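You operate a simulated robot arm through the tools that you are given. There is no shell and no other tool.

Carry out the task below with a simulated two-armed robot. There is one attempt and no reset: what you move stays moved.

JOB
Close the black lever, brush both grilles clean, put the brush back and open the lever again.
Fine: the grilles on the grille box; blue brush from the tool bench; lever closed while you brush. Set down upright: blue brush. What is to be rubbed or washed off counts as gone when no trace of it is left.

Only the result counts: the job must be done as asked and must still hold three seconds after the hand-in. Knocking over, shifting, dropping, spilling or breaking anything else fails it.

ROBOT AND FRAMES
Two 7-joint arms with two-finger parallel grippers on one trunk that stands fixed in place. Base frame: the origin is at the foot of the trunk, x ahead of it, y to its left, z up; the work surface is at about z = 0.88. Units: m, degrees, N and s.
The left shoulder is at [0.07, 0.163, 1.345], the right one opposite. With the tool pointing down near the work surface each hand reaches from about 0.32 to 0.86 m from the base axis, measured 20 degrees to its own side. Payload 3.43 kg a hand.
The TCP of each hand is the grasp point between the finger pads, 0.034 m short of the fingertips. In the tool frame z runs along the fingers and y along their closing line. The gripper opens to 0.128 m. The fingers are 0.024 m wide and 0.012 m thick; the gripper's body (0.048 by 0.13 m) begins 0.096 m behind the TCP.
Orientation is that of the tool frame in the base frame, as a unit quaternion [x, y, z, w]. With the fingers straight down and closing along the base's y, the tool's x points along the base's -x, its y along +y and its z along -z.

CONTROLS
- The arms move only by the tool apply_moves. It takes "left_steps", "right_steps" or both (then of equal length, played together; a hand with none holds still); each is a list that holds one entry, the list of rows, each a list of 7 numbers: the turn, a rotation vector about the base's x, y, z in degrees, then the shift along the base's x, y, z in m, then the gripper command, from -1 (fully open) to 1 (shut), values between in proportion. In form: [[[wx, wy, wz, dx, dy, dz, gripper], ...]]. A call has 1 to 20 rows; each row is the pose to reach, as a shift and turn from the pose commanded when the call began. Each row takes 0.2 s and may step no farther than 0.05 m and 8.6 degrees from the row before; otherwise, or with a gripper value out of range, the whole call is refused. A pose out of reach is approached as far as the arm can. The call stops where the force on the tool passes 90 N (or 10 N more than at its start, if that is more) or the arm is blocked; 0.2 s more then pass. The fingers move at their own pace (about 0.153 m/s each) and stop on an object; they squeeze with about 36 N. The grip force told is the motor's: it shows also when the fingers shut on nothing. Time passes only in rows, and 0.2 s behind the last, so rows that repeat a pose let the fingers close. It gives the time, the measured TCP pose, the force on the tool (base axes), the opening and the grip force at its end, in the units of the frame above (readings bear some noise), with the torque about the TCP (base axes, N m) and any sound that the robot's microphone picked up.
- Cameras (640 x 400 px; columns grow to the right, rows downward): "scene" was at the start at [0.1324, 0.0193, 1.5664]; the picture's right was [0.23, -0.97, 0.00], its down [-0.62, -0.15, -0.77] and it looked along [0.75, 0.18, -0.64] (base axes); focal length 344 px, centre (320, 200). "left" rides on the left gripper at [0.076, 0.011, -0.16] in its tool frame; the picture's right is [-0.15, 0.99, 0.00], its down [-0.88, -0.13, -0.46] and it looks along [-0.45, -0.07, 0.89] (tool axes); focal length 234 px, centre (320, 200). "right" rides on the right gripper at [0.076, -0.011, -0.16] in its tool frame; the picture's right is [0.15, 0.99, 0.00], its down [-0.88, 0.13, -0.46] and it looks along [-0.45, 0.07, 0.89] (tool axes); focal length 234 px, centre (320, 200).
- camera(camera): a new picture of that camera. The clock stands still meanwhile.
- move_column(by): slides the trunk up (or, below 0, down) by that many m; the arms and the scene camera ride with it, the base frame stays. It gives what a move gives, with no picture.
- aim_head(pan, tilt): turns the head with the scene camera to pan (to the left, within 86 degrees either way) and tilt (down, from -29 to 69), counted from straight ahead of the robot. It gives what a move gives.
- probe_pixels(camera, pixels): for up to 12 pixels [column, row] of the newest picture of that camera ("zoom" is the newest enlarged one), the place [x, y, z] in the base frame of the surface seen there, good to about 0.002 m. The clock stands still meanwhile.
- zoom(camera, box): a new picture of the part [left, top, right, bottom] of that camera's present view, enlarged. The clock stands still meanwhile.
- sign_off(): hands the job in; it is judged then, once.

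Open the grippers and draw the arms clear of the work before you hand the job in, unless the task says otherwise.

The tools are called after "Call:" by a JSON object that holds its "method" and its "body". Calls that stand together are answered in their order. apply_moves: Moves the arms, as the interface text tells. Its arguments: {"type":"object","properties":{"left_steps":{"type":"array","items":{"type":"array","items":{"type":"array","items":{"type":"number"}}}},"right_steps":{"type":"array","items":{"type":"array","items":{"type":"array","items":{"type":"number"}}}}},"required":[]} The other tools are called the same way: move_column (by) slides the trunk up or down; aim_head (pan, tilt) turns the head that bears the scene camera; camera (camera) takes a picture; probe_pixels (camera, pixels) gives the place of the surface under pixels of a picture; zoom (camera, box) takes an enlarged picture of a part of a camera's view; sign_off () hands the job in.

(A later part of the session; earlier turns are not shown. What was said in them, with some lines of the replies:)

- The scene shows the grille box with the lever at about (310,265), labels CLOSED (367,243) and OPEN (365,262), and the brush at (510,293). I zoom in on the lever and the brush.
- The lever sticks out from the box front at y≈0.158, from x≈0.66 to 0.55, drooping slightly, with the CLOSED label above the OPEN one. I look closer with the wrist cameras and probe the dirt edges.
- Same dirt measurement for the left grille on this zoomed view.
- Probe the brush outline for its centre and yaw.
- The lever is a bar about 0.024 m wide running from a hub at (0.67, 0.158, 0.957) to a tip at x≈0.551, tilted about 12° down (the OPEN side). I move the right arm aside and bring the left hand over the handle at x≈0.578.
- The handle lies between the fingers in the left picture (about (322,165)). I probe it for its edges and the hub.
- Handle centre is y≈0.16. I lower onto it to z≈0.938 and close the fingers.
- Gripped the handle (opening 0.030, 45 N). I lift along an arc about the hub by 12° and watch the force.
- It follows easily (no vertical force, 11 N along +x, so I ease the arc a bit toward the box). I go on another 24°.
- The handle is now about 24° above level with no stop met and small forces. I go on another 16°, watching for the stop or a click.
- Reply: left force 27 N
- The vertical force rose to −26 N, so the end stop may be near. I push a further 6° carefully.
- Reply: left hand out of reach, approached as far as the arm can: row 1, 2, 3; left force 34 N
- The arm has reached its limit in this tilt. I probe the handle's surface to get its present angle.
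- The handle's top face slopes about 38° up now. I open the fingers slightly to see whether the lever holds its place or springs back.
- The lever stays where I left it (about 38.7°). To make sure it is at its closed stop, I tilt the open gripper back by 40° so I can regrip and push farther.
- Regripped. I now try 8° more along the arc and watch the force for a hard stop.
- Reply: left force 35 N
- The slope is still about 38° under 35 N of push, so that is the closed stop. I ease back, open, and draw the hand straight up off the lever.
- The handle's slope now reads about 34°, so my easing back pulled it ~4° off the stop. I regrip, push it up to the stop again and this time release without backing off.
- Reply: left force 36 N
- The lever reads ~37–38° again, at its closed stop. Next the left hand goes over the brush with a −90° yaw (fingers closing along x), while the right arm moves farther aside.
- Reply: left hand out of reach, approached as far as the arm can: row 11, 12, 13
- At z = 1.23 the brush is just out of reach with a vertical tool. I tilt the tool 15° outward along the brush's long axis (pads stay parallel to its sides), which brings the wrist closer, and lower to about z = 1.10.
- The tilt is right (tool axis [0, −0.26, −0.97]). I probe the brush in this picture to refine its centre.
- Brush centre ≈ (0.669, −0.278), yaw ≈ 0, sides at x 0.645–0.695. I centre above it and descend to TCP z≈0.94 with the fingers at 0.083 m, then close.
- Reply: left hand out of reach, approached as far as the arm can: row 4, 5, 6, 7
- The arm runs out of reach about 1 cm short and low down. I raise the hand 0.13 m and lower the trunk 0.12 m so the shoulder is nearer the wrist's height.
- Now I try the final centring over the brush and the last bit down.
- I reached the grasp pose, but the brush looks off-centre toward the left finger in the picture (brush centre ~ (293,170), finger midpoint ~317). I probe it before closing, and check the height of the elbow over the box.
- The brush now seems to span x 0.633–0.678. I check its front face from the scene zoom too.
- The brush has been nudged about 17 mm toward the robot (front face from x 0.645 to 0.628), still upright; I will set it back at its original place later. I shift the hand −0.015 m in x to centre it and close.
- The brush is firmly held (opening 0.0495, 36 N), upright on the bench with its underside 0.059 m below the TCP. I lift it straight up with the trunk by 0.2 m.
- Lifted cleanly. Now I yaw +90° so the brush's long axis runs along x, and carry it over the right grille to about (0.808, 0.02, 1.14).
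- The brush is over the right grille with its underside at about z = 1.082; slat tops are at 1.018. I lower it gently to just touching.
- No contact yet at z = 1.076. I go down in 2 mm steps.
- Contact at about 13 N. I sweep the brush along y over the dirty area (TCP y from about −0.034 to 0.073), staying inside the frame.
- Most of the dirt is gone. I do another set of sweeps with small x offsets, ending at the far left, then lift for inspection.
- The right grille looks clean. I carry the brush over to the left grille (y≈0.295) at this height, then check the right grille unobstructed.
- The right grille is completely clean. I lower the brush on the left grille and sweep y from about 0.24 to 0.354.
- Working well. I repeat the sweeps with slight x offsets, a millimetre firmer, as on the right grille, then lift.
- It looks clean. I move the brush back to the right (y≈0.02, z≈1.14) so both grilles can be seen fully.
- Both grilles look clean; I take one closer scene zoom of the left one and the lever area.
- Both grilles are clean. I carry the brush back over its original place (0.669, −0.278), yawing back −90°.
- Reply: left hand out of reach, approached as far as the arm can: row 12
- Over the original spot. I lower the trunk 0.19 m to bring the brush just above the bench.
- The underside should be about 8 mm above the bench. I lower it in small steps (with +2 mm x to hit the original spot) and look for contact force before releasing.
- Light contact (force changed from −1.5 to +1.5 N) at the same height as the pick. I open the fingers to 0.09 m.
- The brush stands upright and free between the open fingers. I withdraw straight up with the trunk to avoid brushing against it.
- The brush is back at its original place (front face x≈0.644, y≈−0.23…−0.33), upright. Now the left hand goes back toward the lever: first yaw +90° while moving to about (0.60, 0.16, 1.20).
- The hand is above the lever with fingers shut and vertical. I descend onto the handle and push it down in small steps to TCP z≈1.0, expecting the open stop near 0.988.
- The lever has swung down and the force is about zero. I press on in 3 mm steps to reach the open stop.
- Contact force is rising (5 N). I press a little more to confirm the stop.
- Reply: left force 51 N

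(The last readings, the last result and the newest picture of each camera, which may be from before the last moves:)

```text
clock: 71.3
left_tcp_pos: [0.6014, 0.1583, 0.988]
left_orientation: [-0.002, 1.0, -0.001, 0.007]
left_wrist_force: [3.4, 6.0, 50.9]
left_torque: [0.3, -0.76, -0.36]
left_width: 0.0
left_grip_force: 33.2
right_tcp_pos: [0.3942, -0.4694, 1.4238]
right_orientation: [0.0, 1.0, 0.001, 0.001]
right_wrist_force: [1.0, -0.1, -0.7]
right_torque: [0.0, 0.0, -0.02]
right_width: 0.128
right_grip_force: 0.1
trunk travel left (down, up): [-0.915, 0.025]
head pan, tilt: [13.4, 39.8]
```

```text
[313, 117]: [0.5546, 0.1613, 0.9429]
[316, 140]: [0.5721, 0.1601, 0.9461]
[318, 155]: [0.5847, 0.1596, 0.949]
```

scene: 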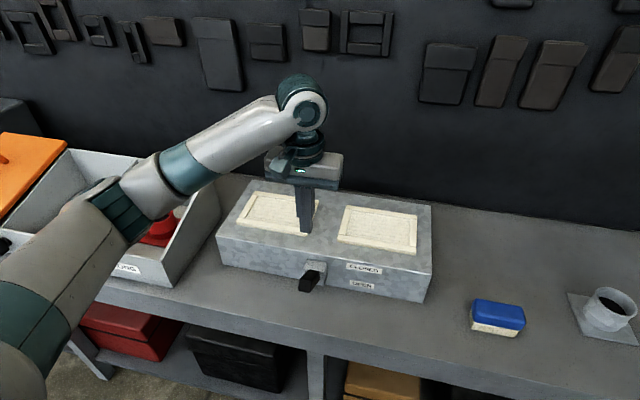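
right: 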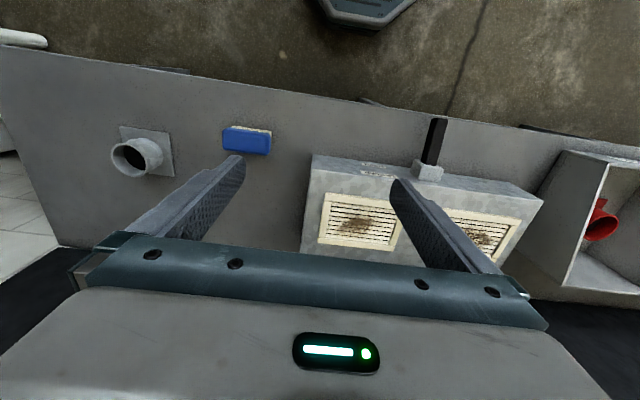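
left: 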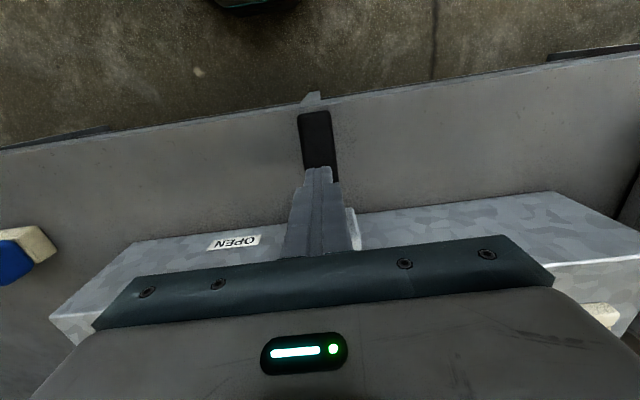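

51 N with no motion: that is the open stop, and the handle reads the same as at the start (z 0.943 at x 0.555). I raise the hand and draw it back clear, opening the gripper.

Call:
{"method": "apply_moves", "body": {"left_steps": [[[0, 0, 0, 0, 0, 0.03, 1], [0, 0, 0, 0, 0, 0.08, 1], [0, 0, 0, 0, 0, 0.13, 0.5], [0, 0, 0, 0, 0, 0.18, 0], [0, 0, 0, 0, 0, 0.23, -0.5], [0, 0, 0, 0, 0, 0.28, -1], [0, 0, 0, -0.03, 0.03, 0.31, -1], [0, 0, 0, -0.07, 0.06, 0.31, -1], [0, 0, 0, -0.11, 0.09, 0.31, -1], [0, 0, 0, -0.15, 0.12, 0.31, -1], [0, 0, 0, -0.17, 0.13, 0.31, -1]]]}}

Call:
{"method": "camera", "body": {"camera": "scene"}}

Call:
{"method": "zoom", "body": {"camera": "scene", "box": [200, 170, 450, 326]}}

Call:
{"method": "camera", "body": {"camera": "left"}}

```text
refused: row 7 steps farther than a row can; nothing moved
```

```text
taken
```

scene: 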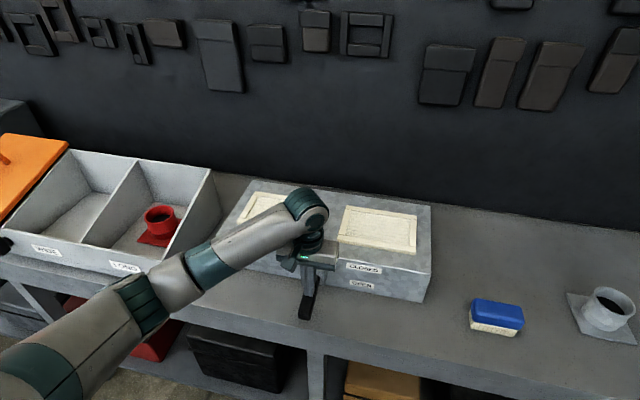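

```text
2.56 times, centred on (325, 248) of scene
```

zoom: 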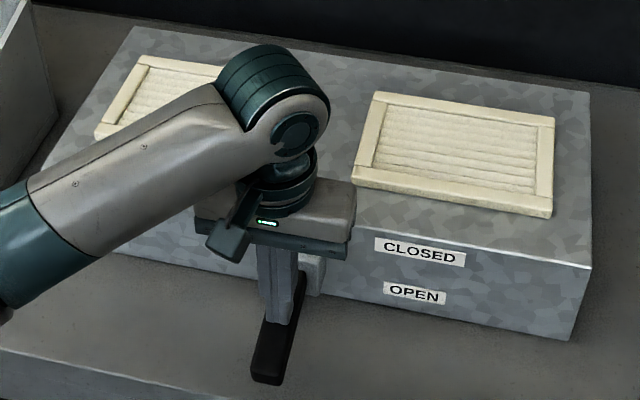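

```text
taken
```

left: 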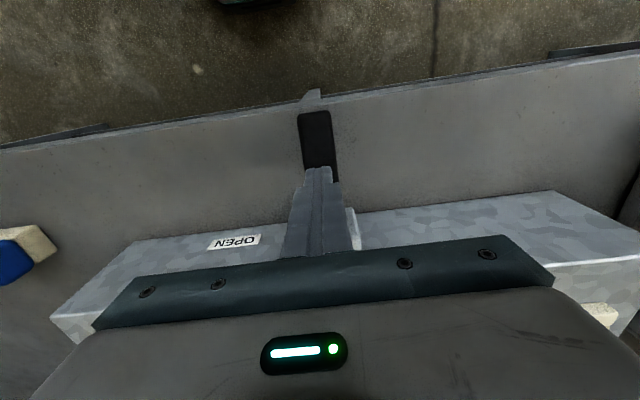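

The call was refused for one too-long row; nothing moved. I send it again with shorter rows.

Call:
{"method": "apply_moves", "body": {"left_steps": [[[0, 0, 0, 0, 0, 0.03, 1], [0, 0, 0, 0, 0, 0.07, 1], [0, 0, 0, 0, 0, 0.11, 1], [0, 0, 0, 0, 0, 0.15, 0.5], [0, 0, 0, 0, 0, 0.19, 0], [0, 0, 0, 0, 0, 0.23, -0.5], [0, 0, 0, 0, 0, 0.27, -1], [0, 0, 0, 0, 0, 0.31, -1], [0, 0, 0, -0.03, 0.025, 0.31, -1], [0, 0, 0, -0.06, 0.05, 0.31, -1], [0, 0, 0, -0.09, 0.075, 0.31, -1], [0, 0, 0, -0.12, 0.1, 0.31, -1], [0, 0, 0, -0.15, 0.125, 0.31, -1], [0, 0, 0, -0.17, 0.13, 0.31, -1]]]}}

Call:
{"method": "camera", "body": {"camera": "scene"}}

Call:
{"method": "zoom", "body": {"camera": "scene", "box": [200, 170, 450, 326]}}

Call:
{"method": "camera", "body": {"camera": "left"}}

```text
clock: 74.3
left_tcp_pos: [0.4335, 0.2906, 1.2902]
left_orientation: [-0.001, 1.0, -0.001, 0.0]
left_wrist_force: [0.2, 0.4, -0.7]
left_torque: [-0.02, -0.05, 0.04]
left_width: 0.1277
left_grip_force: 0.0
right_tcp_pos: [0.3979, -0.469, 1.4214]
right_orientation: [0.0, 1.0, 0.0, 0.0]
right_wrist_force: [-0.7, 0.5, 0.4]
right_torque: [0.0, 0.0, 0.01]
right_width: 0.128
right_grip_force: 0.0
trunk travel left (down, up): [-0.915, 0.025]
head pan, tilt: [13.4, 39.8]
```

```text
taken
```

scene: 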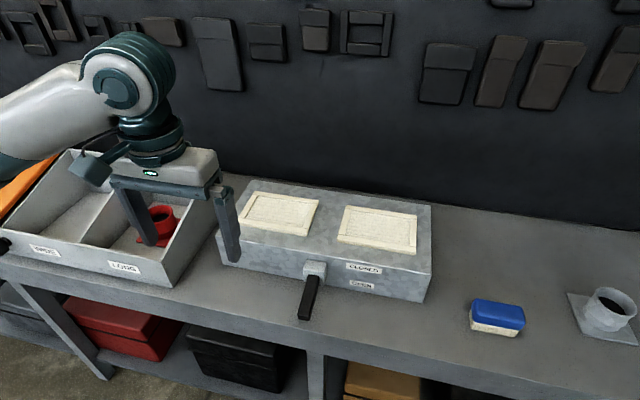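

```text
2.56 times, centred on (325, 248) of scene
```

zoom: 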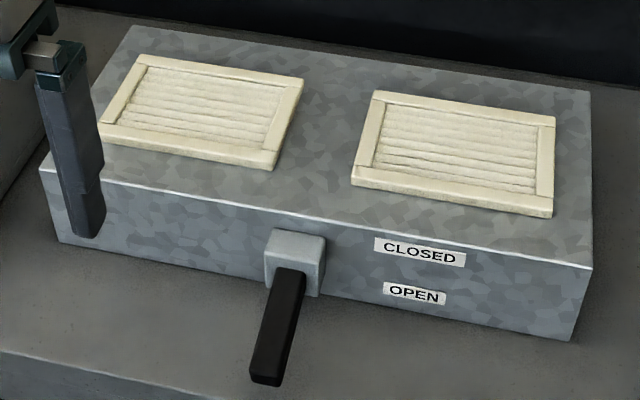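

```text
taken
```

left: 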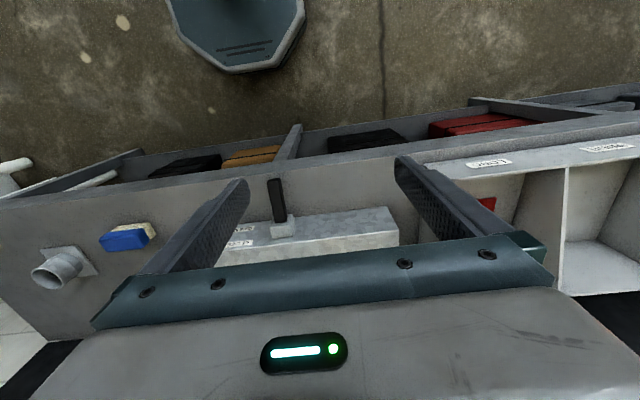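

Everything appears done. A final close look at each grille and the lever angle before handing in.

Call:
{"method": "zoom", "body": {"camera": "scene", "box": [235, 185, 325, 241]}}

Call:
{"method": "zoom", "body": {"camera": "scene", "box": [330, 198, 425, 258]}}

Call:
{"method": "probe_pixels", "body": {"camera": "scene", "pixels": [[313, 283], [309, 295], [305, 308]]}}

```text
7.11 times, centred on (280, 213) of scene
```

zoom: 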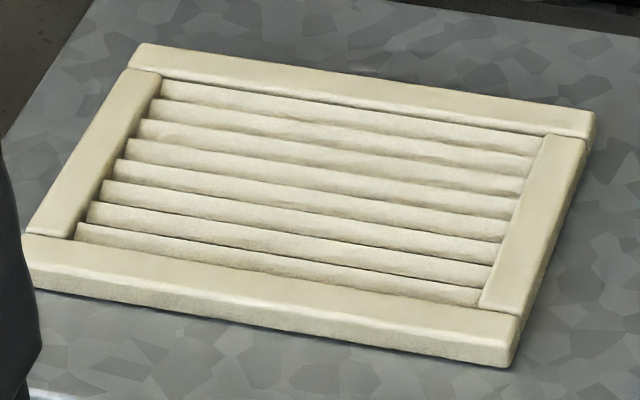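

```text
6.67 times, centred on (378, 228) of scene
```

zoom: 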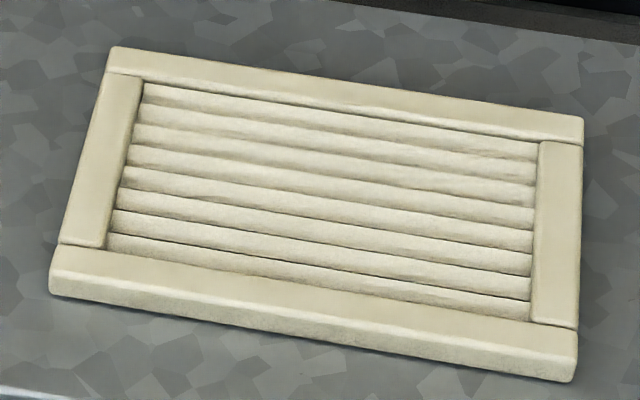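

```text
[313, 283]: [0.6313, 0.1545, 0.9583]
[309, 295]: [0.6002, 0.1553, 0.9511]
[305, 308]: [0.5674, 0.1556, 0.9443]
```

Both grilles are free of any trace, the lever is back at its open angle (~12° down), the brush stands upright at its place, and both arms are clear with grippers open. I hand the job in.

Call:
{"method": "sign_off", "body": {}}

```text
The job is handed in.
```

The job is done and handed in. I closed the lever to its stop, brushed both grilles clean, put the brush back and opened the lever again.

- **Grilles:** close-up pictures taken just before hand-in show no trace of dirt on either one.
- **Lever:** it sat at its closed stop before I started brushing. I did not re-measure its angle during the brushing, but nothing touched it. It is now pressed to its open stop, at the same angle as at the start.
- **Brush:** while I was reaching for it, a finger nudged it about 17 mm toward the robot. It did not tip over. I set it down upright, within about 3 mm of its original spot.
- **Arms:** both are drawn clear with the grippers open. I saw nothing else knocked over or moved.
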